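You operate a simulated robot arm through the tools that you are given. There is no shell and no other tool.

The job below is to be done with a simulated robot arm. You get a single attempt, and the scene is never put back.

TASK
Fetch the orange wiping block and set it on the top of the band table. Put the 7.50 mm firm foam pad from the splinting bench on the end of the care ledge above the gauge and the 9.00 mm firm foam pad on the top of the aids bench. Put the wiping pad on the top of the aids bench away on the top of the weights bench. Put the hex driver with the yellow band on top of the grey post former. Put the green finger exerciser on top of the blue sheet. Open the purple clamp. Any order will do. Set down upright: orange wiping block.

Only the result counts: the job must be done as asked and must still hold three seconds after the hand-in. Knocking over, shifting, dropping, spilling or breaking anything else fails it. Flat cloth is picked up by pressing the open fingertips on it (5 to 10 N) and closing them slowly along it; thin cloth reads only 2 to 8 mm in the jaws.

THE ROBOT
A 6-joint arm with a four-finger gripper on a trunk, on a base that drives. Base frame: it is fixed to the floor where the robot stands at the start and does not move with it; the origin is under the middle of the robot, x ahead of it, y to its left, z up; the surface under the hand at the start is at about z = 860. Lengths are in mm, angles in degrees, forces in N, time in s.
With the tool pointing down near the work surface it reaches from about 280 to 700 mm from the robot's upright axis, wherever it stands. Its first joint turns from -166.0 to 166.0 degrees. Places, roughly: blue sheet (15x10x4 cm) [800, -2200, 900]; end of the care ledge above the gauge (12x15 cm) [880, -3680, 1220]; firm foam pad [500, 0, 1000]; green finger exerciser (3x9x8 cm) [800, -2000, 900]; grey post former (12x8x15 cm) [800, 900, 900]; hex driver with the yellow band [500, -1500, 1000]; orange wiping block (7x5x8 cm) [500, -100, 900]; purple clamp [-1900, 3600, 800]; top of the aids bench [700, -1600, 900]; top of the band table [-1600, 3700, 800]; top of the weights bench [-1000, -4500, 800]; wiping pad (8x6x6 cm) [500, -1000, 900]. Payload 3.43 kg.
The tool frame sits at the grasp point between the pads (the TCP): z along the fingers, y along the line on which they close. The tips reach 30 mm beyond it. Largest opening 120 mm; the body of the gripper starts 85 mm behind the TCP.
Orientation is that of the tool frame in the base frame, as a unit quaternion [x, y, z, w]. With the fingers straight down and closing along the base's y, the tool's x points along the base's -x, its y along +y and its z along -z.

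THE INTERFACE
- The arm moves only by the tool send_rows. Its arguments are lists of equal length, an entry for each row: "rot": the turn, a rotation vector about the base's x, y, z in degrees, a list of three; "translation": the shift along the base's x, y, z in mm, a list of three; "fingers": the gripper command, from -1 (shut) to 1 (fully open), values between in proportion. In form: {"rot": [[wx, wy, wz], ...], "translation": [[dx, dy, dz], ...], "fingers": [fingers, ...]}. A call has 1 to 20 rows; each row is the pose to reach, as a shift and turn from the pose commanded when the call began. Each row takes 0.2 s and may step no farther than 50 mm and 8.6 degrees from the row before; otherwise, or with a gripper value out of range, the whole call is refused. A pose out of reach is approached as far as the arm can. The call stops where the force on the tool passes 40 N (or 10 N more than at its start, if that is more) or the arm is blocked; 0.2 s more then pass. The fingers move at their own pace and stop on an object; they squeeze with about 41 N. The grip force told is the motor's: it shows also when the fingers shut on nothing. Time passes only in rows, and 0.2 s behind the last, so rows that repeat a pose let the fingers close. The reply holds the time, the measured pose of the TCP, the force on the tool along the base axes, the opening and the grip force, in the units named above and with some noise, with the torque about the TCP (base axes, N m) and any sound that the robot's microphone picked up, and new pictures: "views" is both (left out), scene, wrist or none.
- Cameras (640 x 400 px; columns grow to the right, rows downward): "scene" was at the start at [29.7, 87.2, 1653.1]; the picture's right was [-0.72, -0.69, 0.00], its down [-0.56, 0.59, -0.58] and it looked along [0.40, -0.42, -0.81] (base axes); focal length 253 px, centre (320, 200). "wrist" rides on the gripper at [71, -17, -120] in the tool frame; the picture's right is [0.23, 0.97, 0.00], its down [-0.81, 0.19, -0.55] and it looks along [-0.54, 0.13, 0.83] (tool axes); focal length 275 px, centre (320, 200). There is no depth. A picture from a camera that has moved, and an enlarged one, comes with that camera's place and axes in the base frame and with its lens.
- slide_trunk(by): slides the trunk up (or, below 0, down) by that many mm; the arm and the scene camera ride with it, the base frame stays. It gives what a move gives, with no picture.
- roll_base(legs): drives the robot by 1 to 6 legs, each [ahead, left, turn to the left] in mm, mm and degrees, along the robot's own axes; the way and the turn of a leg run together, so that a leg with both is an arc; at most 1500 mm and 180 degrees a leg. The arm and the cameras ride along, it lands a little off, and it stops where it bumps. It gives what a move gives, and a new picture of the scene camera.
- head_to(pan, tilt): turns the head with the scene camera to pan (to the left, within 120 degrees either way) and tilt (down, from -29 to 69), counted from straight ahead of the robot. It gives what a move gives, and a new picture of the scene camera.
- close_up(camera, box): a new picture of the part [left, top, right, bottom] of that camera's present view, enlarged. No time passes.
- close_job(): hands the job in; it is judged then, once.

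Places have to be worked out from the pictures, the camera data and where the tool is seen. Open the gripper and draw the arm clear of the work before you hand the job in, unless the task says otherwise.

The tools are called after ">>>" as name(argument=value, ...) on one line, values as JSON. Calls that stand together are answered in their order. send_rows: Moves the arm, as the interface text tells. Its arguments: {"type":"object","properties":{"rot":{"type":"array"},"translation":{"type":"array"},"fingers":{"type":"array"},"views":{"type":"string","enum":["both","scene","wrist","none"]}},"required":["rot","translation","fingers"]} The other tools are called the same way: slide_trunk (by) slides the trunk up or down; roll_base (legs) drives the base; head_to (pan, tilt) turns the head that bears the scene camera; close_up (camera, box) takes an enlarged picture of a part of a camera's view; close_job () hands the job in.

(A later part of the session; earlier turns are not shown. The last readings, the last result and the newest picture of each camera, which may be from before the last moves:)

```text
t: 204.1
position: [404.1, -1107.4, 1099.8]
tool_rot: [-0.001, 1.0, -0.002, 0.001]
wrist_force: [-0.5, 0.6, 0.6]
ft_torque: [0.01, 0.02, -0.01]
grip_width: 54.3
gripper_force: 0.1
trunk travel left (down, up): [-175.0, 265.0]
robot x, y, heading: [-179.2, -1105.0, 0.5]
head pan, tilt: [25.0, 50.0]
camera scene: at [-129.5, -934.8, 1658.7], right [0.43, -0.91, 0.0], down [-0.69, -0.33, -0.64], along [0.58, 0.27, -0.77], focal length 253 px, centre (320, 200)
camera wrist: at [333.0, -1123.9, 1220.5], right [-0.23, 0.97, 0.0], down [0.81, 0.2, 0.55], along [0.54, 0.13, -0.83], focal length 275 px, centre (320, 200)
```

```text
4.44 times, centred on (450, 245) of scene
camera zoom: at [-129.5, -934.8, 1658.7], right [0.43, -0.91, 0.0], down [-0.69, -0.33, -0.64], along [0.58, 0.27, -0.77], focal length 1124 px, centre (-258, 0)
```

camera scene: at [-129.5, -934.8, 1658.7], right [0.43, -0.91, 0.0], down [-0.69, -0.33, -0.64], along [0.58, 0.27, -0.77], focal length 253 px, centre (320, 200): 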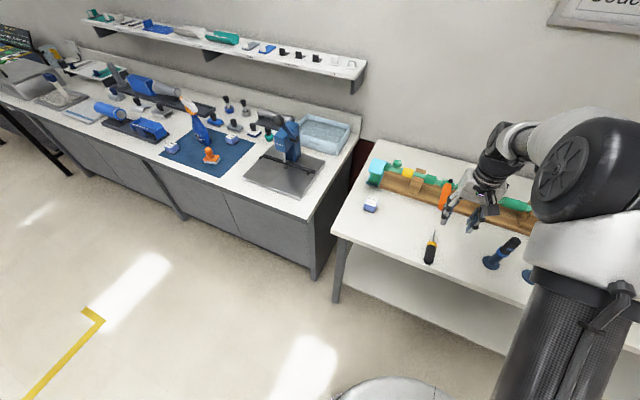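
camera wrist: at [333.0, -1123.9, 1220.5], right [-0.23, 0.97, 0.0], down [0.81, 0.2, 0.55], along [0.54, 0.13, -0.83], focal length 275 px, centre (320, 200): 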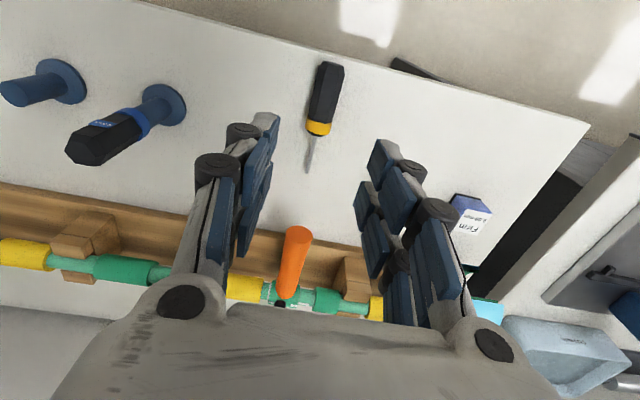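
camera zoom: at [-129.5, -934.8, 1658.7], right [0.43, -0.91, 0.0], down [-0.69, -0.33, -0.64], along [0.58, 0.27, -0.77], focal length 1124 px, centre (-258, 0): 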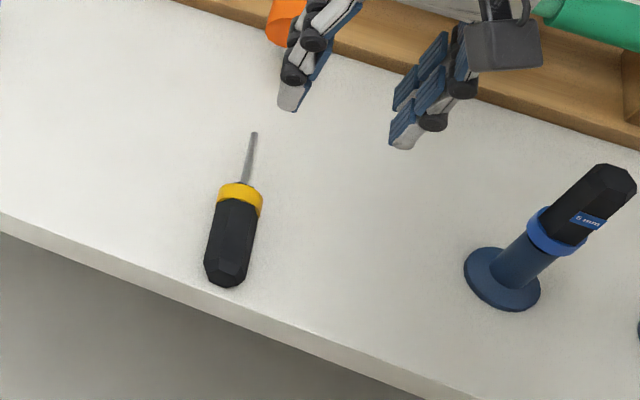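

The driver lies along x at y ≈ -1098 (rear 375, ring 446, tip 520). I go down over its middle at x ≈ 413 for a crosswise grip, stopping above for a check.

>>> send_rows(rot=[[0, 0, 0], [0, 0, 0], [0, 0, 0], [0, 0, 0]], translation=[[9, 9, -40], [9, 9, -80], [9, 9, -120], [9, 9, -150]], fingers=[0, 0, 0, 0], views="wrist")

>>> close_up(camera="wrist", box=[220, 60, 420, 220])

```text
t: 205.1
position: [413.4, -1097.4, 949.3]
tool_rot: [-0.002, 1.0, -0.002, 0.002]
wrist_force: [-0.3, 0.5, -0.9]
ft_torque: [0.0, 0.0, -0.04]
grip_width: 59.8
gripper_force: 0.1
trunk travel left (down, up): [-175.0, 265.0]
robot x, y, heading: [-182.1, -1106.0, 0.5]
head pan, tilt: [25.0, 50.0]
camera wrist: at [341.2, -1115.1, 1069.7], right [-0.23, 0.97, 0.0], down [0.81, 0.2, 0.55], along [0.54, 0.13, -0.83], focal length 275 px, centre (320, 200)
```

wrist: 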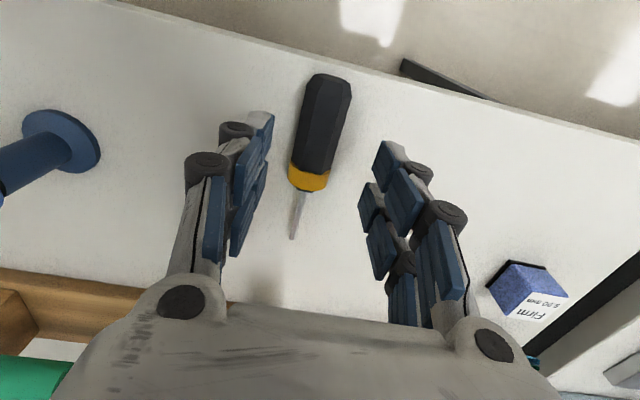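

```text
2.50 times, centred on (320, 140) of wrist
camera zoom: at [341.2, -1115.1, 1069.7], right [-0.23, 0.97, 0.0], down [0.81, 0.2, 0.55], along [0.54, 0.13, -0.83], focal length 688 px, centre (320, 350)
```

zoom: 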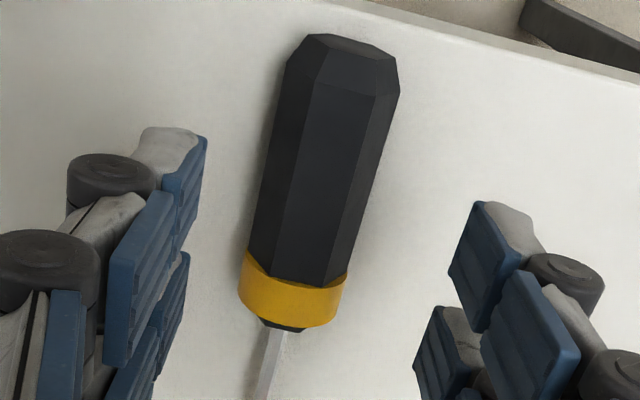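

It lies flat on a face, centre line y ≈ -1100. I descend to z ≈ 895 and close on the handle's middle.

>>> send_rows(rot=[[0, 0, 1.5], [0, 0, 1.5], [0, 0, 1.5]], translation=[[0, -2.5, -25], [0, -2.5, -45], [0, -2.5, -54]], fingers=[0, 0, 0], views="none")

>>> send_rows(rot=[[0, 0, 0], [0, 0, 0], [0, 0, 0], [0, 0, 0], [0, 0, 0]], translation=[[0, 0, 0], [0, 0, 0], [0, 0, 0], [0, 0, 0], [0, 0, 0]], fingers=[-0.2, -0.35, -0.5, -0.7, -1], views="wrist")

>>> close_up(camera="wrist", box=[220, 60, 420, 220])

```text
t: 205.8
position: [413.2, -1100.8, 895.8]
tool_rot: [-0.014, 1.0, 0.0, 0.001]
wrist_force: [-0.9, -0.8, -0.5]
ft_torque: [0.02, -0.01, 0.02]
grip_width: 59.8
gripper_force: 0.0
trunk travel left (down, up): [-175.0, 265.0]
robot x, y, heading: [-180.0, -1109.0, 0.2]
head pan, tilt: [25.0, 50.0]
```

```text
t: 207.1
position: [412.6, -1100.3, 896.6]
tool_rot: [-0.013, 1.0, -0.001, 0.001]
wrist_force: [-0.5, 0.4, 1.2]
ft_torque: [0.05, 0.05, 0.04]
grip_width: 30.7
gripper_force: 40.8
trunk travel left (down, up): [-175.0, 265.0]
robot x, y, heading: [-178.3, -1105.8, 0.3]
head pan, tilt: [25.0, 50.0]
camera wrist: at [341.4, -1119.0, 1016.8], right [-0.26, 0.97, 0.0], down [0.8, 0.22, 0.55], along [0.54, 0.14, -0.83], focal length 275 px, centre (320, 200)
```

wrist: 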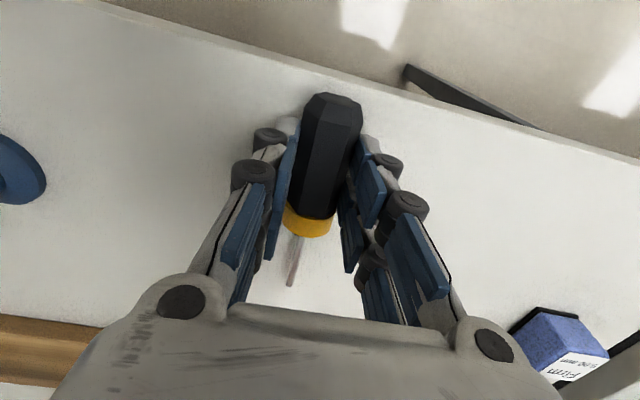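

```text
2.50 times, centred on (320, 140) of wrist
camera zoom: at [341.4, -1119.0, 1016.8], right [-0.26, 0.97, 0.0], down [0.8, 0.22, 0.55], along [0.54, 0.14, -0.83], focal length 688 px, centre (320, 350)
```

zoom: 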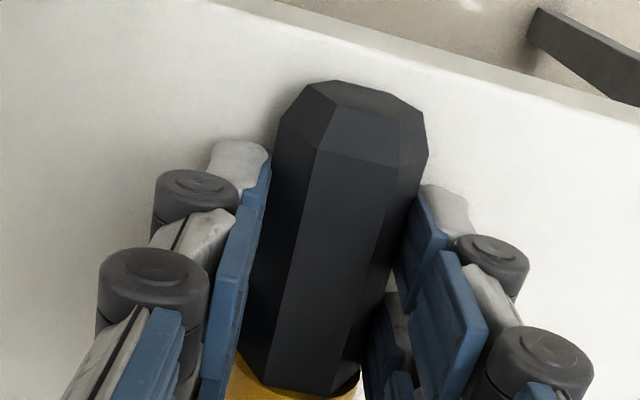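

Gripped across the corners at 30.7 mm with the flat still level. I lift and check for any rotation.

>>> send_rows(rot=[[0, 0, 0], [0, 0, 0], [0, 0, 0], [0, 0, 0]], translation=[[0, 0, 5], [0, 0, 20], [0, 0, 50], [0, 0, 90]], fingers=[-1, -1, -1, -1])

>>> close_up(camera="wrist", box=[220, 60, 420, 260])

>>> close_up(camera="scene", box=[400, 160, 520, 280])

```text
t: 208.1
position: [412.0, -1102.5, 987.1]
tool_rot: [-0.014, 1.0, -0.001, 0.001]
wrist_force: [-0.6, -0.1, -0.4]
ft_torque: [-0.01, -0.02, 0.0]
grip_width: 30.5
gripper_force: 41.4
trunk travel left (down, up): [-175.0, 265.0]
robot x, y, heading: [-180.0, -1106.8, 0.3]
head pan, tilt: [25.0, 50.0]
camera scene: at [-131.2, -934.8, 1658.8], right [0.43, -0.91, 0.0], down [-0.69, -0.33, -0.64], along [0.58, 0.27, -0.77], focal length 253 px, centre (320, 200)
camera wrist: at [340.7, -1120.4, 1107.2], right [-0.26, 0.97, 0.0], down [0.8, 0.22, 0.55], along [0.54, 0.14, -0.83], focal length 275 px, centre (320, 200)
```

scene: 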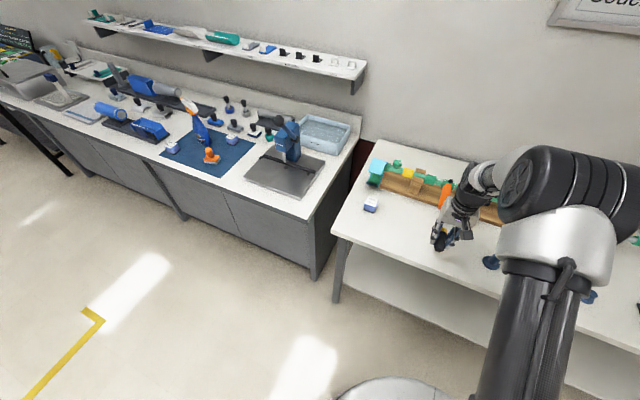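
wrist: 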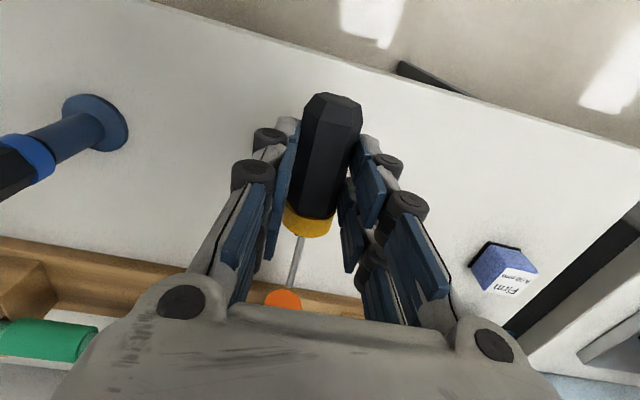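

```text
2.00 times, centred on (320, 160) of wrist
camera zoom: at [340.7, -1120.4, 1107.2], right [-0.26, 0.97, 0.0], down [0.8, 0.22, 0.55], along [0.54, 0.14, -0.83], focal length 551 px, centre (320, 280)
```

zoom: 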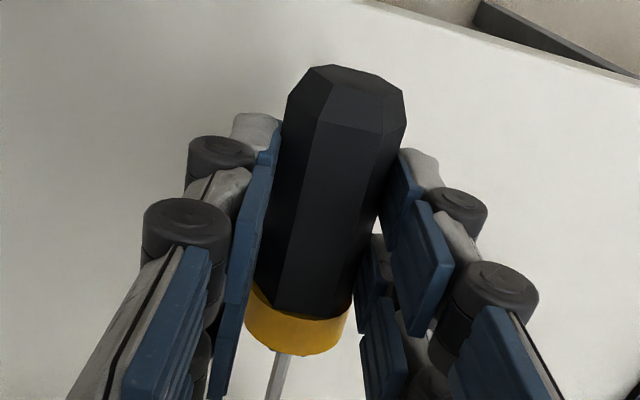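

```text
3.33 times, centred on (460, 220) of scene
camera zoom: at [-131.2, -934.8, 1658.8], right [0.43, -0.91, 0.0], down [-0.69, -0.33, -0.64], along [0.58, 0.27, -0.77], focal length 843 px, centre (-147, 133)
```

zoom: 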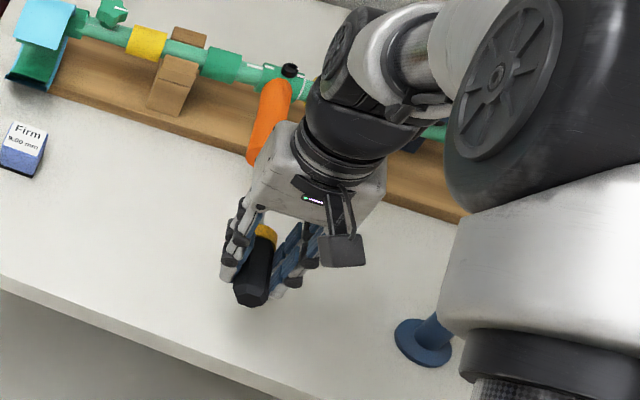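

The driver is held crosswise and level. I raise and retract the arm, one call at a time.

>>> send_rows(rot=[[0, 0, 0], [0, 0, 0], [0, 0, 0], [0, 0, 0], [0, 0, 0], [0, 0, 0], [0, 0, 0], [0, 0, 0], [0, 0, 0], [0, 0, 0], [0, 0, 0], [0, 0, 0], [0, 0, 0]], translation=[[0, 0, 45], [0, 0, 90], [0, 0, 135], [0, 0, 180], [0, 0, 225], [0, 0, 270], [0, 0, 290], [-45, 0, 290], [-90, 0, 290], [-135, 0, 290], [-180, 0, 290], [-225, 0, 290], [-245, 0, 290]], fingers=[-1, -1, -1, -1, -1, -1, -1, -1, -1, -1, -1, -1, -1], views="wrist")

```text
t: 210.8
position: [168.3, -1103.5, 1276.8]
tool_rot: [-0.014, 1.0, -0.002, 0.002]
wrist_force: [0.2, 0.0, -1.3]
ft_torque: [0.0, -0.02, -0.01]
grip_width: 30.7
gripper_force: 41.3
trunk travel left (down, up): [-175.0, 265.0]
robot x, y, heading: [-177.5, -1108.5, -0.1]
head pan, tilt: [25.0, 50.0]
camera wrist: at [95.4, -1120.6, 1397.1], right [-0.26, 0.97, 0.0], down [0.8, 0.22, 0.55], along [0.54, 0.14, -0.83], focal length 275 px, centre (320, 200)
```

wrist: 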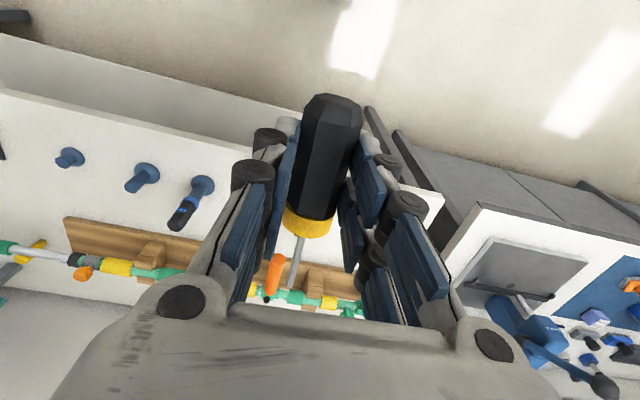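

Now I drive left to the post former, then ahead to x ≈ 130.

>>> roll_base(legs=[[0, 1010, 0], [0, 1010, 0], [305, 0, 0]])

>>> head_to(pan=25, tilt=40)

>>> close_up(camera="scene", box=[380, 150, 540, 290])

>>> close_up(camera="wrist", box=[0, 0, 640, 400])

```text
t: 222.6
position: [476.9, 911.1, 1276.6]
tool_rot: [-0.011, 1.0, -0.002, 0.001]
wrist_force: [0.2, -0.4, -0.7]
ft_torque: [-0.03, 0.07, 0.01]
grip_width: 30.3
gripper_force: 40.8
trunk travel left (down, up): [-175.0, 265.0]
robot x, y, heading: [127.0, 907.4, 0.1]
head pan, tilt: [25.0, 50.0]
camera scene: at [180.3, 1080.4, 1658.7], right [0.42, -0.91, 0.0], down [-0.7, -0.32, -0.64], along [0.58, 0.27, -0.77], focal length 253 px, centre (320, 200)
```

scene: 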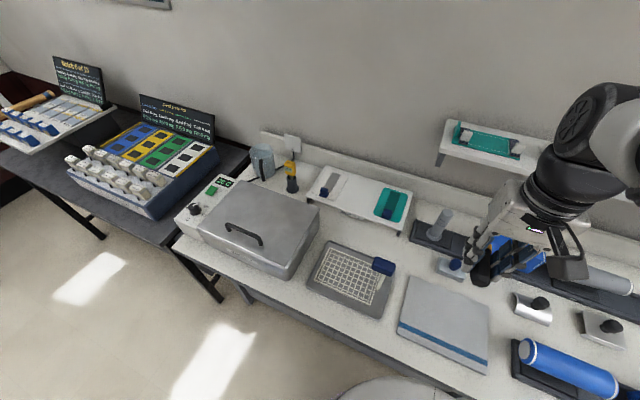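

```text
t: 223.3
position: [475.5, 911.5, 1276.4]
tool_rot: [-0.011, 1.0, -0.002, 0.001]
wrist_force: [-0.2, 0.2, -0.9]
ft_torque: [-0.01, 0.01, -0.01]
grip_width: 30.4
gripper_force: 41.0
trunk travel left (down, up): [-175.0, 265.0]
robot x, y, heading: [130.8, 908.6, -0.2]
head pan, tilt: [25.0, 40.0]
camera scene: at [186.4, 1083.8, 1672.9], right [0.42, -0.91, 0.0], down [-0.58, -0.27, -0.77], along [0.69, 0.32, -0.64], focal length 253 px, centre (320, 200)
```

scene: 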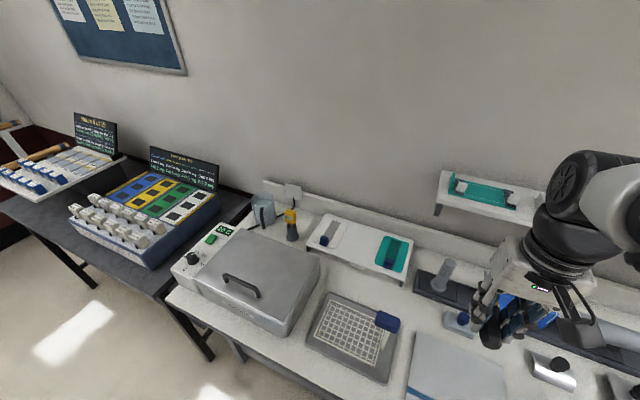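

```text
2.86 times, centred on (460, 220) of scene
camera zoom: at [186.4, 1083.8, 1672.9], right [0.42, -0.91, 0.0], down [-0.58, -0.27, -0.77], along [0.69, 0.32, -0.64], focal length 723 px, centre (-80, 143)
```

zoom: 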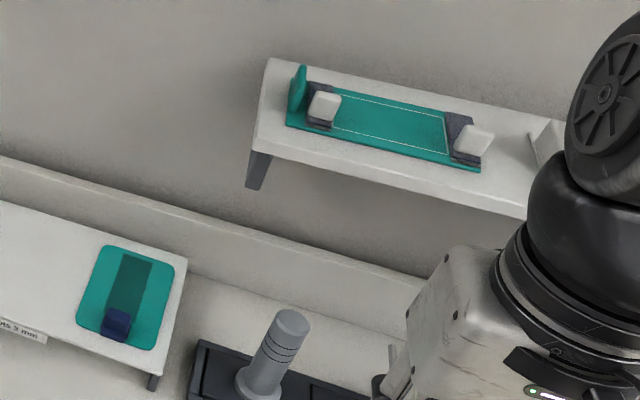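

```text
1.00 times, centred on (320, 200) of wrist (not enlarged: the box is as wide or as high as the picture)
camera zoom: at [404.3, 893.2, 1397.2], right [-0.25, 0.97, 0.0], down [0.81, 0.21, 0.55], along [0.54, 0.14, -0.83], focal length 275 px, centre (320, 200)
```

zoom: 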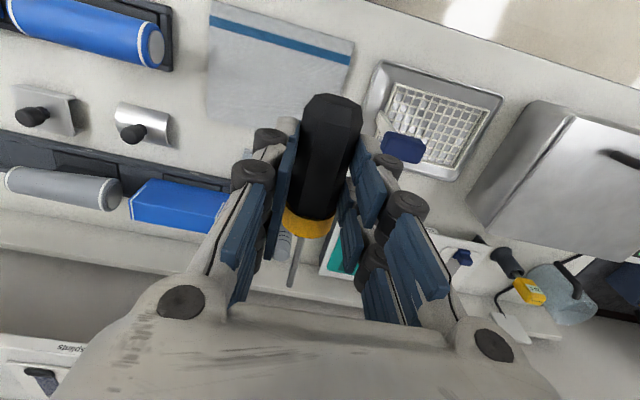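

The post computes to about [797, 917, 1013] from this view. I move close beside it (y ≈ 850, z ≈ 1150) for a clear wrist view to refine.

>>> send_rows(rot=[[0, 0, 0], [0, 0, 0], [0, 0, 0], [0, 0, 0], [0, 0, 0], [0, 0, 0], [0, 0, 0], [0, 0, 0]], translation=[[42, -12, 0], [84, -24, 0], [126, -36, 0], [168, -48, 0], [210, -60, 0], [240, -60, -40], [240, -60, -80], [240, -60, -125]], fingers=[-1, -1, -1, -1, -1, -1, -1, -1])

>>> close_up(camera="wrist", box=[280, 60, 460, 200])

>>> close_up(camera="scene", box=[400, 230, 500, 310])

```text
t: 225.1
position: [715.7, 851.9, 1151.3]
tool_rot: [-0.011, 1.0, -0.003, 0.001]
wrist_force: [0.0, 0.0, -1.4]
ft_torque: [0.01, 0.03, 0.01]
grip_width: 30.3
gripper_force: 41.2
trunk travel left (down, up): [-175.0, 265.0]
robot x, y, heading: [130.8, 906.4, -0.1]
head pan, tilt: [25.0, 40.0]
camera scene: at [187.9, 1083.8, 1672.8], right [0.42, -0.91, 0.0], down [-0.58, -0.27, -0.77], along [0.69, 0.32, -0.64], focal length 253 px, centre (320, 200)
camera wrist: at [644.3, 833.7, 1271.3], right [-0.25, 0.97, 0.0], down [0.81, 0.21, 0.55], along [0.54, 0.14, -0.83], focal length 275 px, centre (320, 200)
```

scene: 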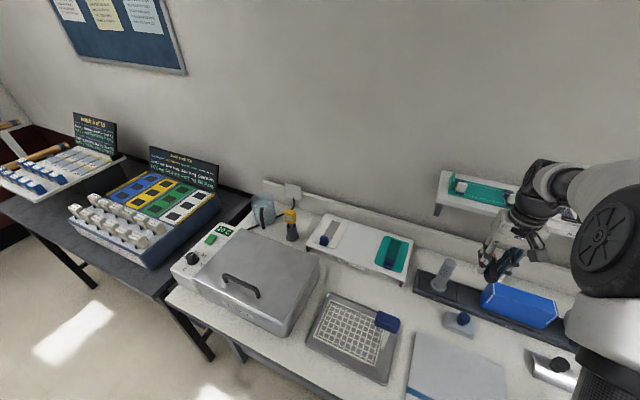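
wrist: 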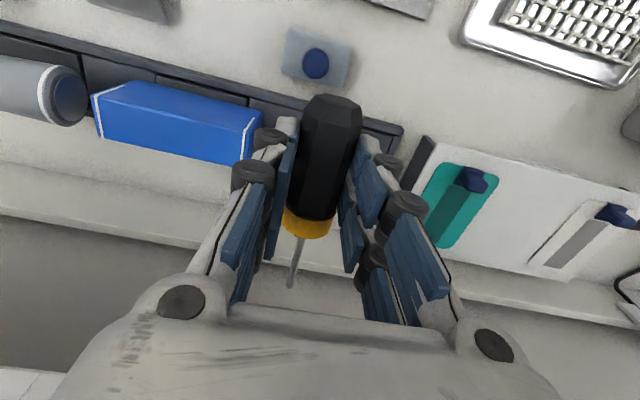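

```text
2.86 times, centred on (370, 130) of wrist
camera zoom: at [644.3, 833.7, 1271.3], right [-0.25, 0.97, 0.0], down [0.81, 0.21, 0.55], along [0.54, 0.14, -0.83], focal length 786 px, centre (177, 400)
```

zoom: 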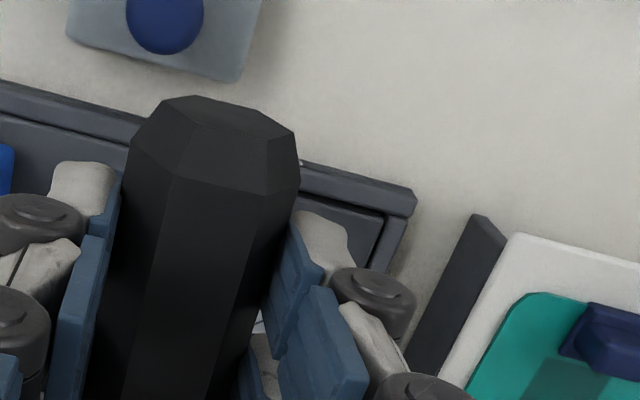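

```text
5.00 times, centred on (450, 270) of scene
camera zoom: at [187.9, 1083.8, 1672.8], right [0.42, -0.91, 0.0], down [-0.58, -0.27, -0.77], along [0.69, 0.32, -0.64], focal length 1265 px, centre (-330, -150)
```

zoom: 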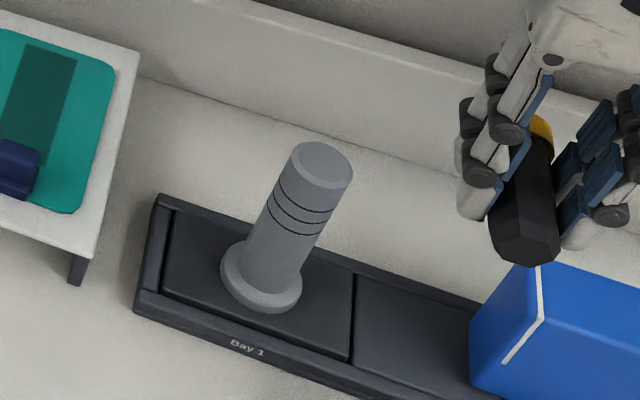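

The post is at about [797, 915], top z ≈ 1012. I move over it, level the driver with a 2.5° pitch (its ring had lifted the front), and descend to z ≈ 1062.

>>> send_rows(rot=[[0, 0, 0], [0, 2.5, -1], [0, 2.5, -1.3], [0, 2.5, -1.3], [0, 2.5, -1.3]], translation=[[40, 30, 0], [80, 62, 0], [80, 62, -40], [80, 62, -75], [80, 62, -90]], fingers=[-1, -1, -1, -1, -1])

>>> close_up(camera="scene", box=[400, 210, 500, 300])

>>> close_up(camera="wrist", box=[220, 60, 420, 260])

```text
refused: row 2 steps farther than a row can; nothing moved
```

```text
4.44 times, centred on (450, 255) of scene
camera zoom: at [187.9, 1083.8, 1672.8], right [0.42, -0.91, 0.0], down [-0.58, -0.27, -0.77], along [0.69, 0.32, -0.64], focal length 1124 px, centre (-258, -44)
```

zoom: 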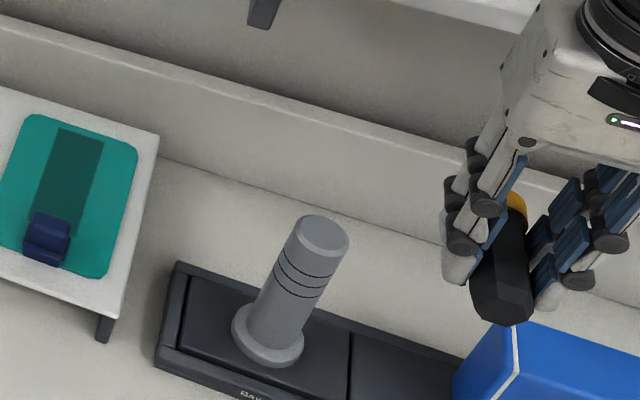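

```text
2.00 times, centred on (320, 160) of wrist
camera zoom: at [644.3, 833.7, 1271.3], right [-0.25, 0.97, 0.0], down [0.81, 0.21, 0.55], along [0.54, 0.14, -0.83], focal length 551 px, centre (320, 280)
```

zoom: 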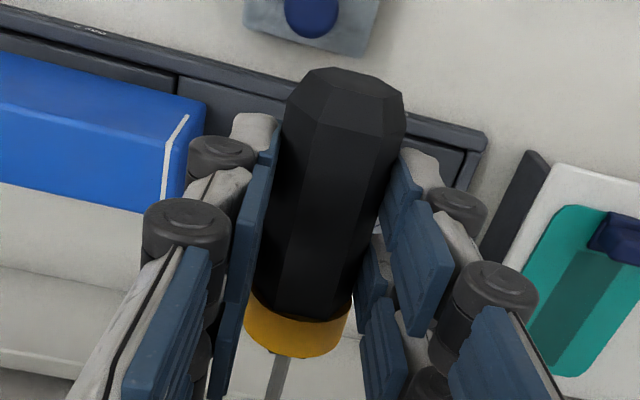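

A step was slightly too long; I resend with shorter steps.

>>> send_rows(rot=[[0, 0, 0], [0, 1.2, -0.6], [0, 2.5, -1.3], [0, 2.5, -1.3], [0, 2.5, -1.3], [0, 2.5, -1.3]], translation=[[28, 21, 0], [54, 42, 0], [80, 63, 0], [80, 63, -40], [80, 63, -75], [80, 63, -90]], fingers=[-1, -1, -1, -1, -1, -1])

>>> close_up(camera="scene", box=[400, 210, 500, 300])

>>> close_up(camera="wrist", box=[220, 60, 420, 260])

```text
t: 226.2
position: [799.7, 916.2, 1124.6]
tool_rot: [0.0, 1.0, 0.0, -0.002]
wrist_force: [-21.2, -1.6, 11.1]
ft_torque: [0.15, -2.43, -0.06]
grip_width: 30.4
gripper_force: 41.1
trunk travel left (down, up): [-175.0, 265.0]
robot x, y, heading: [132.6, 906.3, -0.2]
head pan, tilt: [25.0, 40.0]
stopped in row 5: the force on the tool passed its limit at 64 N (the readings are from after the stop); the commanded pose is now the measured one
camera scene: at [180.4, 1083.7, 1673.2], right [0.42, -0.91, 0.0], down [-0.58, -0.27, -0.77], along [0.7, 0.32, -0.64], focal length 253 px, centre (320, 200)
camera wrist: at [727.9, 899.2, 1245.0], right [-0.23, 0.97, 0.0], down [0.81, 0.19, 0.55], along [0.53, 0.13, -0.84], focal length 275 px, centre (320, 200)
```

scene: 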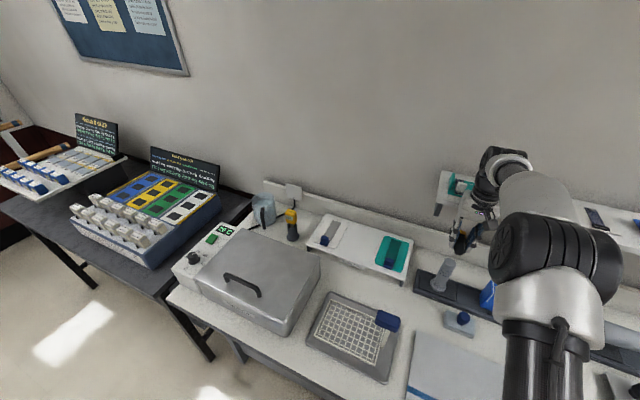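
wrist: 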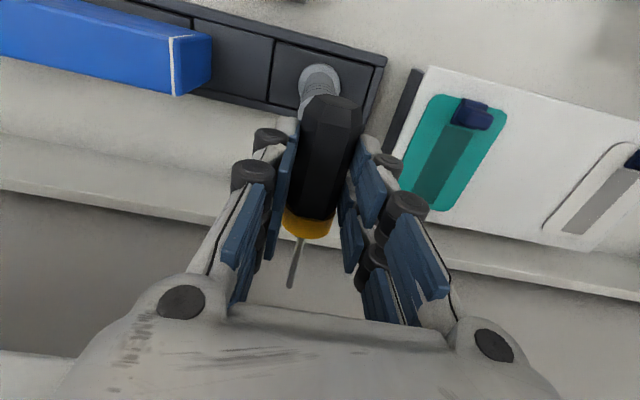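

```text
4.44 times, centred on (450, 255) of scene
camera zoom: at [180.4, 1083.7, 1673.2], right [0.42, -0.91, 0.0], down [-0.58, -0.27, -0.77], along [0.7, 0.32, -0.64], focal length 1124 px, centre (-258, -44)
```

zoom: 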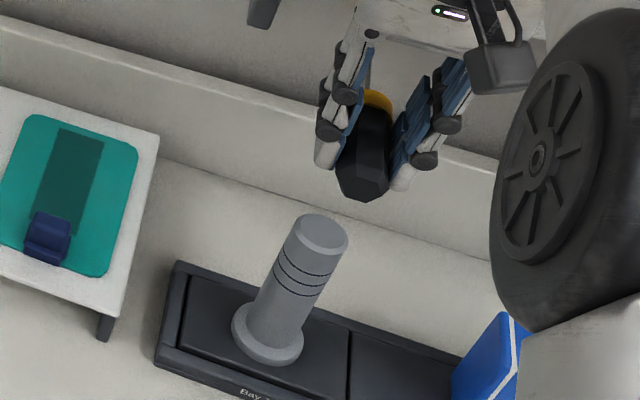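

```text
2.00 times, centred on (320, 160) of wrist
camera zoom: at [727.9, 899.2, 1245.0], right [-0.23, 0.97, 0.0], down [0.81, 0.19, 0.55], along [0.53, 0.13, -0.84], focal length 551 px, centre (320, 280)
```

zoom: 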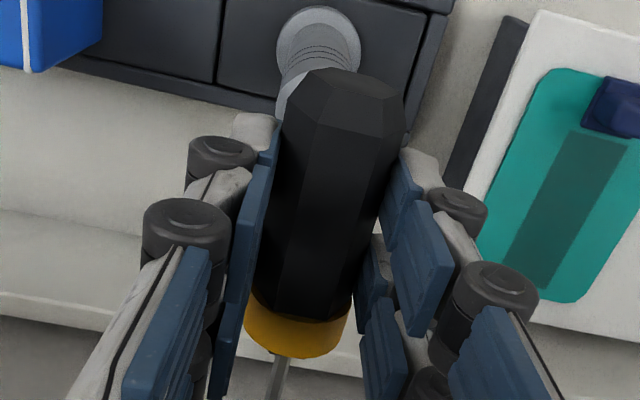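

The wrist met the shelf edge above (force at ~110 mm above the grasp point). I back off up and toward the robot right away.

>>> send_rows(rot=[[0, 0, 0], [0, 0, 0], [0, 0, 0], [0, 0, 0]], translation=[[-15, 0, 10], [-40, 0, 25], [-70, 0, 40], [-100, 0, 40]], fingers=[-1, -1, -1, -1])

>>> close_up(camera="scene", box=[420, 150, 580, 270])

```text
t: 227.2
position: [701.8, 916.8, 1159.6]
tool_rot: [0.0, 1.0, -0.001, -0.002]
wrist_force: [-1.2, 0.6, -0.8]
ft_torque: [-0.03, 0.01, 0.01]
grip_width: 30.7
gripper_force: 40.8
trunk travel left (down, up): [-175.0, 265.0]
robot x, y, heading: [130.3, 910.2, -0.3]
head pan, tilt: [25.0, 40.0]
camera scene: at [185.7, 1083.9, 1673.0], right [0.42, -0.91, 0.0], down [-0.58, -0.27, -0.77], along [0.7, 0.32, -0.64], focal length 253 px, centre (320, 200)
camera wrist: at [631.9, 900.0, 1280.8], right [-0.23, 0.97, 0.0], down [0.81, 0.19, 0.55], along [0.53, 0.13, -0.84], focal length 275 px, centre (320, 200)
```

scene: 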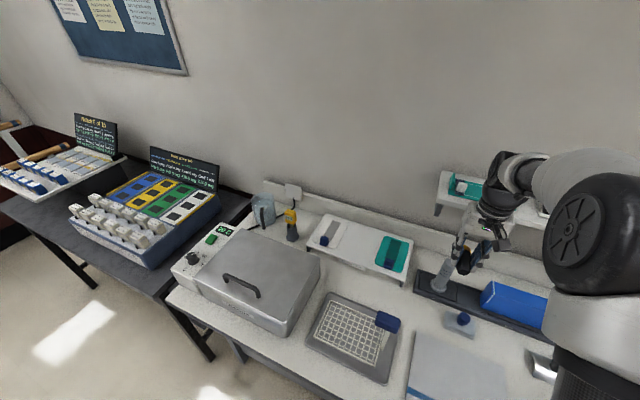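
wrist: 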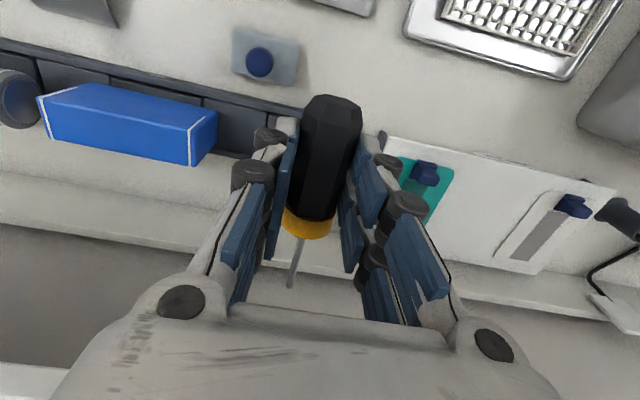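

```text
3.33 times, centred on (500, 210) of scene
camera zoom: at [185.7, 1083.9, 1673.0], right [0.42, -0.91, 0.0], down [-0.58, -0.27, -0.77], along [0.7, 0.32, -0.64], focal length 843 px, centre (-280, 167)
```

zoom: 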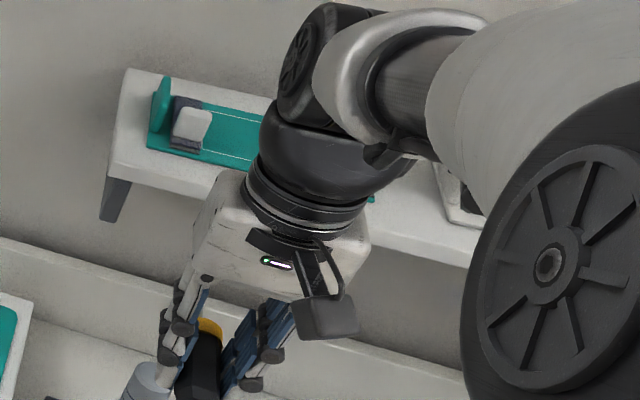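

Nothing on the shelf moved (its items compute to the same pixels). The shelf overhangs the post too closely for a vertical tool, so I'll instead take an end grip: lay the driver with its handle end overhanging the aids-bench edge, grip it horizontally from the front, and lay it on the post from the front. First I retract.

>>> send_rows(rot=[[0, 0, 0], [0, 0, 0], [0, 0, 0], [0, 0, 0], [0, 0, 0], [0, 0, 0], [0, 0, 0], [0, 0, 0], [0, 0, 0]], translation=[[-40, 0, 20], [-80, 0, 40], [-120, 0, 60], [-160, 0, 80], [-200, 0, 100], [-230, 0, 115], [-230, 0, 115], [-230, 0, 115], [-230, 0, 115]], fingers=[-1, -1, -1, -1, -1, -1, -1, -1, -1], views="wrist")

```text
t: 229.2
position: [473.3, 915.4, 1276.2]
tool_rot: [0.0, 1.0, -0.001, -0.004]
wrist_force: [-0.1, 0.0, -1.1]
ft_torque: [0.02, 0.05, 0.0]
grip_width: 30.3
gripper_force: 40.5
trunk travel left (down, up): [-175.0, 265.0]
robot x, y, heading: [127.3, 908.8, -0.5]
head pan, tilt: [25.0, 40.0]
camera wrist: at [402.1, 898.9, 1396.9], right [-0.23, 0.97, 0.0], down [0.81, 0.19, 0.55], along [0.53, 0.13, -0.84], focal length 275 px, centre (320, 200)
```

wrist: 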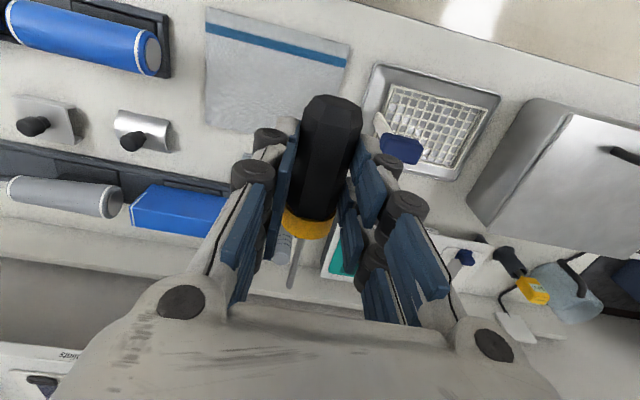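

Better idea: re-grip with the tool leaning 30° so the wrist stays clear of the shelf while the driver stays level. A bare patch behind the grey board (x 580–745, y 885–1000) may serve for that; I zoom to check it.

>>> close_up(camera="scene", box=[350, 240, 500, 370])

>>> head_to(pan=10, tilt=50)

```text
3.08 times, centred on (425, 305) of scene
camera zoom: at [186.8, 1083.8, 1672.9], right [0.42, -0.91, 0.0], down [-0.58, -0.27, -0.77], along [0.69, 0.32, -0.64], focal length 778 px, centre (-3, -123)
```

zoom: 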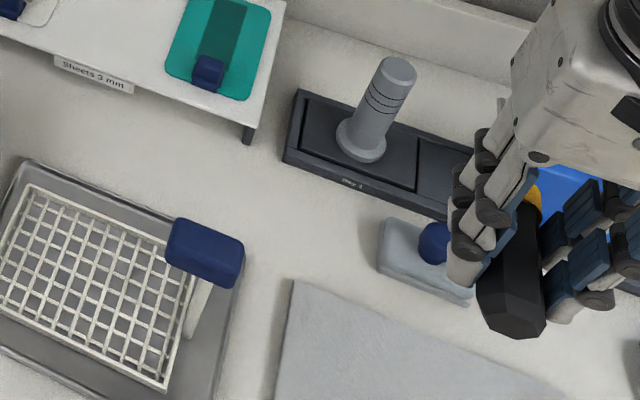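

```text
t: 229.9
position: [473.5, 915.8, 1275.3]
tool_rot: [0.0, 1.0, -0.001, -0.003]
wrist_force: [1.4, -0.6, -0.4]
ft_torque: [-0.02, 0.02, -0.03]
grip_width: 30.4
gripper_force: 41.0
trunk travel left (down, up): [-175.0, 265.0]
robot x, y, heading: [127.8, 909.7, -0.2]
head pan, tilt: [10.0, 50.0]
camera scene: at [185.2, 1061.4, 1658.8], right [0.17, -0.99, 0.0], down [-0.75, -0.13, -0.64], along [0.63, 0.11, -0.77], focal length 253 px, centre (320, 200)
```

scene: 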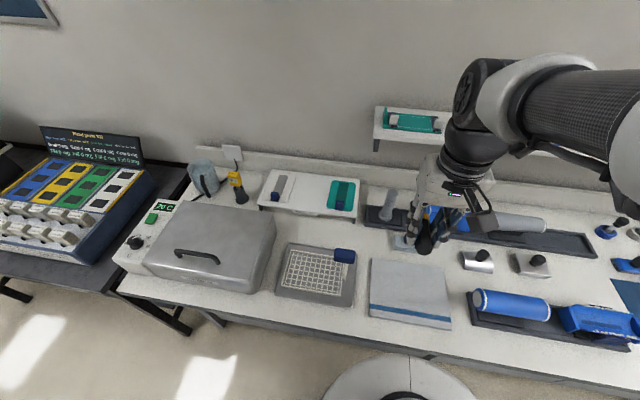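

The patch is a bit too short for the driver, so I use the bare aids bench again. I drive back there with the arm retracted.

>>> roll_base(legs=[[-305, 0, 0], [0, -1010, 0], [0, -1010, 0]])

>>> head_to(pan=25, tilt=50)

```text
t: 241.7
position: [145.3, -1107.7, 1276.4]
tool_rot: [0.007, 1.0, 0.0, -0.003]
wrist_force: [-0.9, -0.6, -0.4]
ft_torque: [0.04, -0.01, -0.01]
grip_width: 30.4
gripper_force: 40.6
trunk travel left (down, up): [-175.0, 265.0]
robot x, y, heading: [-193.8, -1112.9, -1.0]
head pan, tilt: [10.0, 50.0]
camera scene: at [-138.8, -958.0, 1658.8], right [0.16, -0.99, 0.0], down [-0.76, -0.12, -0.64], along [0.63, 0.1, -0.77], focal length 253 px, centre (320, 200)
```

scene: 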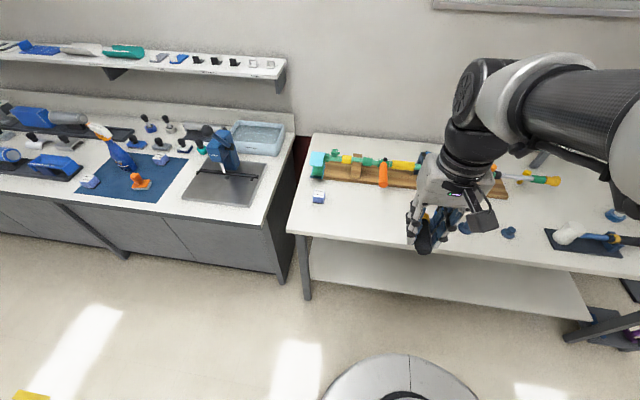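

```text
t: 242.4
position: [145.2, -1107.5, 1275.7]
tool_rot: [0.008, 1.0, -0.001, -0.002]
wrist_force: [-0.5, 0.6, 0.1]
ft_torque: [0.01, -0.01, 0.0]
grip_width: 30.4
gripper_force: 40.7
trunk travel left (down, up): [-175.0, 265.0]
robot x, y, heading: [-196.8, -1106.8, -1.0]
head pan, tilt: [25.0, 50.0]
camera scene: at [-144.5, -938.4, 1658.8], right [0.41, -0.91, 0.0], down [-0.7, -0.31, -0.64], along [0.59, 0.26, -0.77], focal length 253 px, centre (320, 200)
```

scene: 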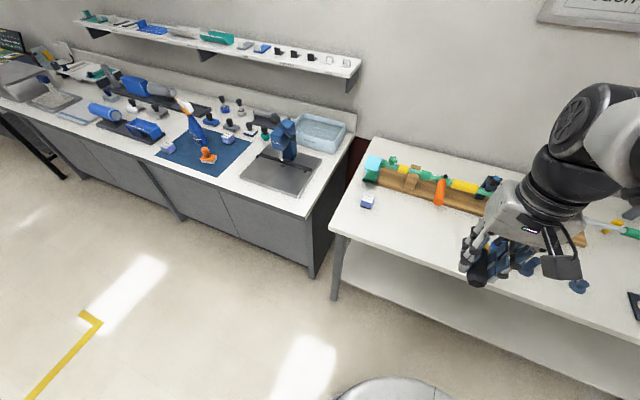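

I move to [430, -1101] and descend to just above the table.

>>> send_rows(rot=[[0, 0, 0], [0, 0, 0], [0, 0, 0.5], [0, 0, 0.9], [0, 0, 0.9], [0, 0, 0.9], [0, 0, 0.9], [0, 0, 0.9], [0, 0, 0.9], [0, 0, 0.9], [0, 0, 0.9], [0, 0, 0.9], [0, 0, 0.9], [0, 0, 0.9], [0, 0, 0.9], [0, 0, 0.9]], translation=[[45, 1, 0], [90, 2, 0], [135, 3, 0], [180, 4, 0], [225, 5, 0], [260, 6, 0], [285, 7, 0], [285, 7, -45], [285, 7, -90], [285, 7, -135], [285, 7, -180], [285, 7, -225], [285, 7, -270], [285, 7, -315], [285, 7, -350], [285, 7, -370]], fingers=[-1, -1, -1, -1, -1, -1, -1, -1, -1, -1, -1, -1, -1, -1, -1, -1], views="wrist")

```text
t: 245.8
position: [433.4, -1098.5, 905.9]
tool_rot: [-0.001, 1.0, -0.001, -0.004]
wrist_force: [0.3, 0.7, -0.3]
ft_torque: [0.0, 0.0, 0.0]
grip_width: 30.5
gripper_force: 40.4
trunk travel left (down, up): [-175.0, 265.0]
robot x, y, heading: [-198.8, -1110.0, -1.2]
head pan, tilt: [25.0, 50.0]
camera wrist: at [361.5, -1116.6, 1026.8], right [-0.23, 0.97, 0.0], down [0.81, 0.19, 0.55], along [0.53, 0.13, -0.84], focal length 275 px, centre (320, 200)
```

wrist: 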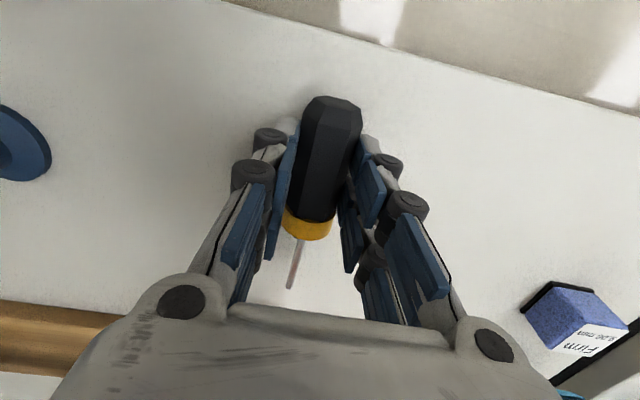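

>>> send_rows(rot=[[0, 0, 0], [0, 0, 0], [0, 0, 0], [0, 0, 0]], translation=[[0, 0, -4], [0, 0, -7], [0, 0, -8.5], [0, 0, -10]], fingers=[-1, -1, -1, -1], views="none")

```text
t: 246.8
position: [431.8, -1101.3, 894.8]
tool_rot: [0.001, 1.0, -0.001, -0.004]
wrist_force: [-0.3, 0.4, -1.2]
ft_torque: [-0.01, 0.01, -0.01]
grip_width: 30.4
gripper_force: 41.0
trunk travel left (down, up): [-175.0, 265.0]
robot x, y, heading: [-196.8, -1110.0, -1.5]
head pan, tilt: [25.0, 50.0]
```

>>> send_rows(rot=[[0, 0, 0], [0, 0, 0]], translation=[[0, 0, -1], [0, 0, -2]], fingers=[-1, -1], views="none")

```text
t: 247.4
position: [431.4, -1100.9, 894.8]
tool_rot: [0.0, 1.0, 0.0, -0.002]
wrist_force: [-1.9, -1.4, 8.2]
ft_torque: [-0.07, -0.31, -0.06]
grip_width: 30.2
gripper_force: 41.1
trunk travel left (down, up): [-175.0, 265.0]
robot x, y, heading: [-192.4, -1107.6, -1.0]
head pan, tilt: [25.0, 50.0]
```

Contact is at the ring (38 mm ahead). I open gently and rise a little.

>>> send_rows(rot=[[0, 0, 0], [0, 0, 0], [0, 0, 0], [0, 0, 0], [0, 0, 0], [0, 0, 0], [0, 0, 0], [0, 0, 0]], translation=[[0, 0, 0.5], [0, 0, 0.5], [0, 0, 0.5], [0, 0, 0.5], [0, 0, 15], [0, 0, 40], [0, 0, 75], [0, 0, 110]], fingers=[-0.45, -0.4, -0.3, -0.15, -0.1, 0, 0, 0], views="wrist")

>>> close_up(camera="wrist", box=[220, 20, 420, 180])

```text
t: 249.2
position: [431.4, -1101.0, 1003.4]
tool_rot: [0.0, 1.0, -0.001, -0.004]
wrist_force: [0.3, -0.2, 1.0]
ft_torque: [0.01, -0.02, 0.02]
grip_width: 60.0
gripper_force: 0.0
trunk travel left (down, up): [-175.0, 265.0]
robot x, y, heading: [-196.2, -1109.9, -0.9]
head pan, tilt: [25.0, 50.0]
camera wrist: at [360.6, -1117.3, 1124.7], right [-0.23, 0.97, 0.0], down [0.81, 0.19, 0.55], along [0.53, 0.13, -0.84], focal length 275 px, centre (320, 200)
```

wrist: 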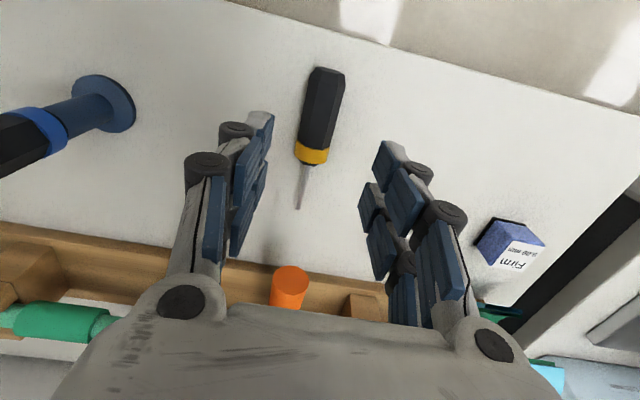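

```text
2.50 times, centred on (320, 100) of wrist
camera zoom: at [360.6, -1117.3, 1124.7], right [-0.23, 0.97, 0.0], down [0.81, 0.19, 0.55], along [0.53, 0.13, -0.84], focal length 688 px, centre (320, 450)
```

zoom: 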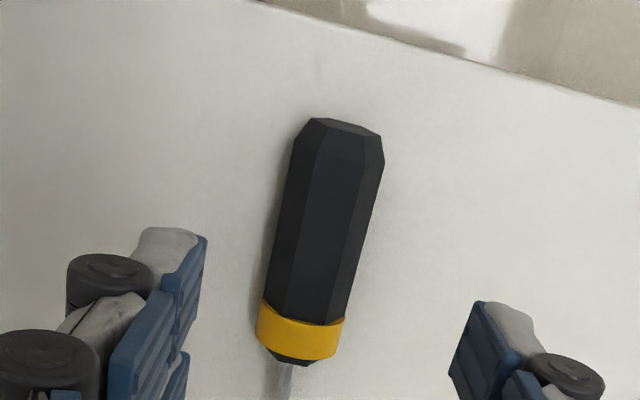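

The driver lies flat again (rear 392, ring 467, y ≈ -1100). I lean the tool 30° forward and come down over its balance point near x ≈ 433.

>>> send_rows(rot=[[0, -7.5, 0], [0, -15, 0], [0, -22.5, 0], [0, -29.6, 0], [0, -29.6, 0], [0, -29.6, 0], [0, -29.6, 0]], translation=[[-2, 0, 0], [-4, 0, 0], [-7, 1, 0], [-9, 1, 0], [-9, 1, -35], [-9, 1, -65], [-9, 1, -90]], fingers=[0, 0, 0, 0, 0, 0, 0])

>>> close_up(camera="scene", box=[380, 170, 520, 290])

```text
t: 250.8
position: [423.0, -1099.4, 912.8]
tool_rot: [-0.001, 0.968, -0.001, 0.252]
wrist_force: [-0.7, 0.6, 0.4]
ft_torque: [0.02, 0.0, -0.04]
grip_width: 59.8
gripper_force: 0.1
out of reach, approached as far as the arm can: row 4
trunk travel left (down, up): [-175.0, 265.0]
robot x, y, heading: [-198.7, -1109.7, -1.1]
head pan, tilt: [25.0, 50.0]
camera scene: at [-144.0, -938.3, 1658.7], right [0.41, -0.91, 0.0], down [-0.7, -0.31, -0.64], along [0.59, 0.26, -0.77], focal length 253 px, centre (320, 200)
camera wrist: at [301.6, -1116.2, 983.1], right [-0.2, 0.97, -0.11], down [0.44, 0.19, 0.88], along [0.88, 0.13, -0.46], focal length 275 px, centre (320, 200)
```

scene: 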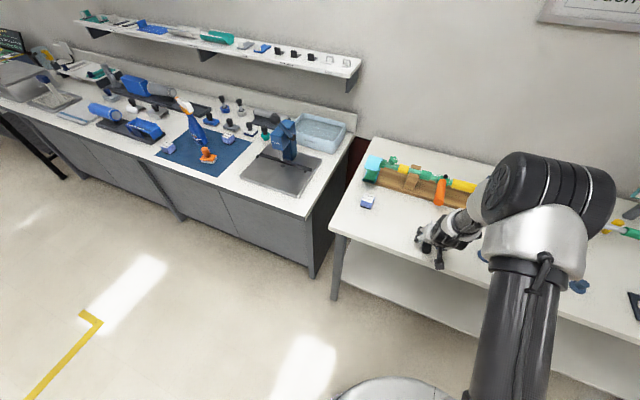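
wrist: 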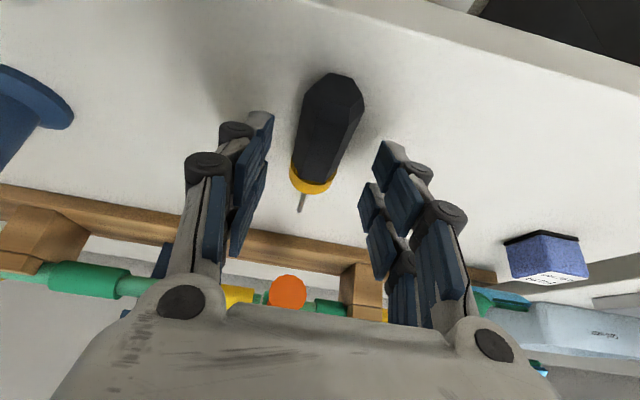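

```text
3.33 times, centred on (450, 230) of scene
camera zoom: at [-144.0, -938.3, 1658.7], right [0.41, -0.91, 0.0], down [-0.7, -0.31, -0.64], along [0.59, 0.26, -0.77], focal length 843 px, centre (-113, 100)
```

zoom: 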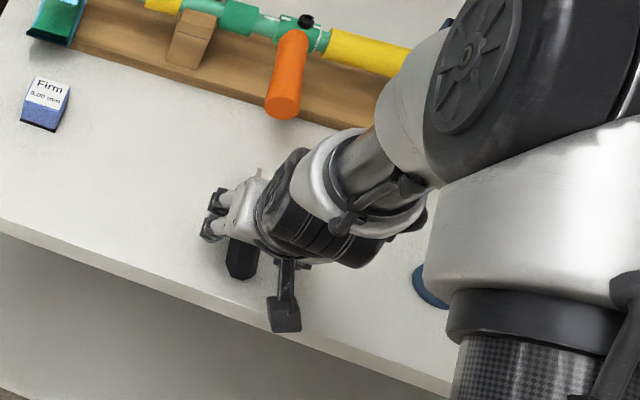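

Orientation is reached (29° lean). I lower the last 18 mm and close on the handle.

>>> send_rows(rot=[[0, 0, 0], [0, 0, 0]], translation=[[-0.5, -1, -10], [-0.5, -1, -18]], fingers=[0, 0], views="none")

>>> send_rows(rot=[[0, 0, 0], [0, 0, 0], [0, 0, 0], [0, 0, 0], [0, 0, 0]], translation=[[0, 0, 0], [0, 0, 0], [0, 0, 0], [0, 0, 0], [0, 0, 0]], fingers=[-0.2, -0.35, -0.5, -0.7, -1], views="wrist")

>>> close_up(camera="wrist", box=[220, 60, 420, 260])

```text
t: 251.4
position: [421.5, -1099.6, 895.9]
tool_rot: [0.0, 0.968, -0.001, 0.252]
wrist_force: [0.0, -0.3, 3.0]
ft_torque: [0.06, 0.05, 0.03]
grip_width: 60.3
gripper_force: 0.0
trunk travel left (down, up): [-175.0, 265.0]
robot x, y, heading: [-198.1, -1109.3, -1.2]
head pan, tilt: [25.0, 50.0]
```

```text
t: 252.6
position: [422.8, -1098.7, 897.6]
tool_rot: [0.0, 0.967, -0.001, 0.255]
wrist_force: [2.2, 7.7, 16.6]
ft_torque: [0.52, 0.04, -0.07]
grip_width: 30.4
gripper_force: 26.7
trunk travel left (down, up): [-175.0, 265.0]
robot x, y, heading: [-196.8, -1108.1, -1.0]
head pan, tilt: [25.0, 50.0]
camera wrist: at [300.7, -1115.6, 967.3], right [-0.2, 0.97, -0.12], down [0.43, 0.19, 0.88], along [0.88, 0.13, -0.46], focal length 275 px, centre (320, 200)
```

wrist: 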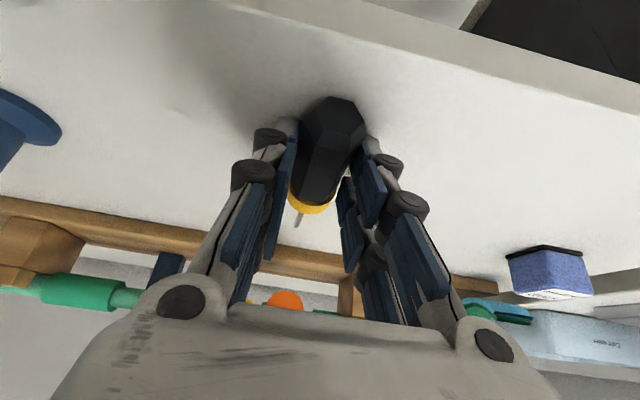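

```text
2.00 times, centred on (320, 160) of wrist
camera zoom: at [300.7, -1115.6, 967.3], right [-0.2, 0.97, -0.12], down [0.43, 0.19, 0.88], along [0.88, 0.13, -0.46], focal length 551 px, centre (320, 280)
```

zoom: 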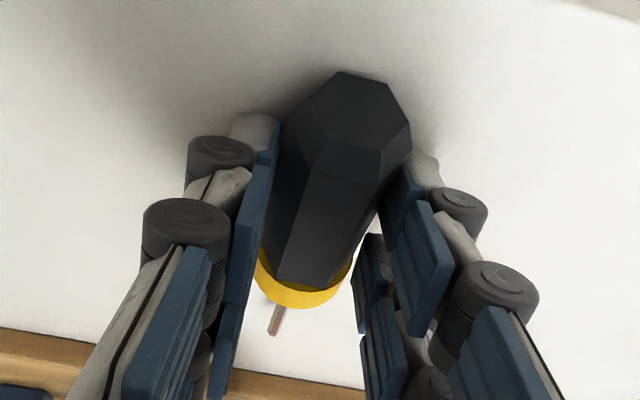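

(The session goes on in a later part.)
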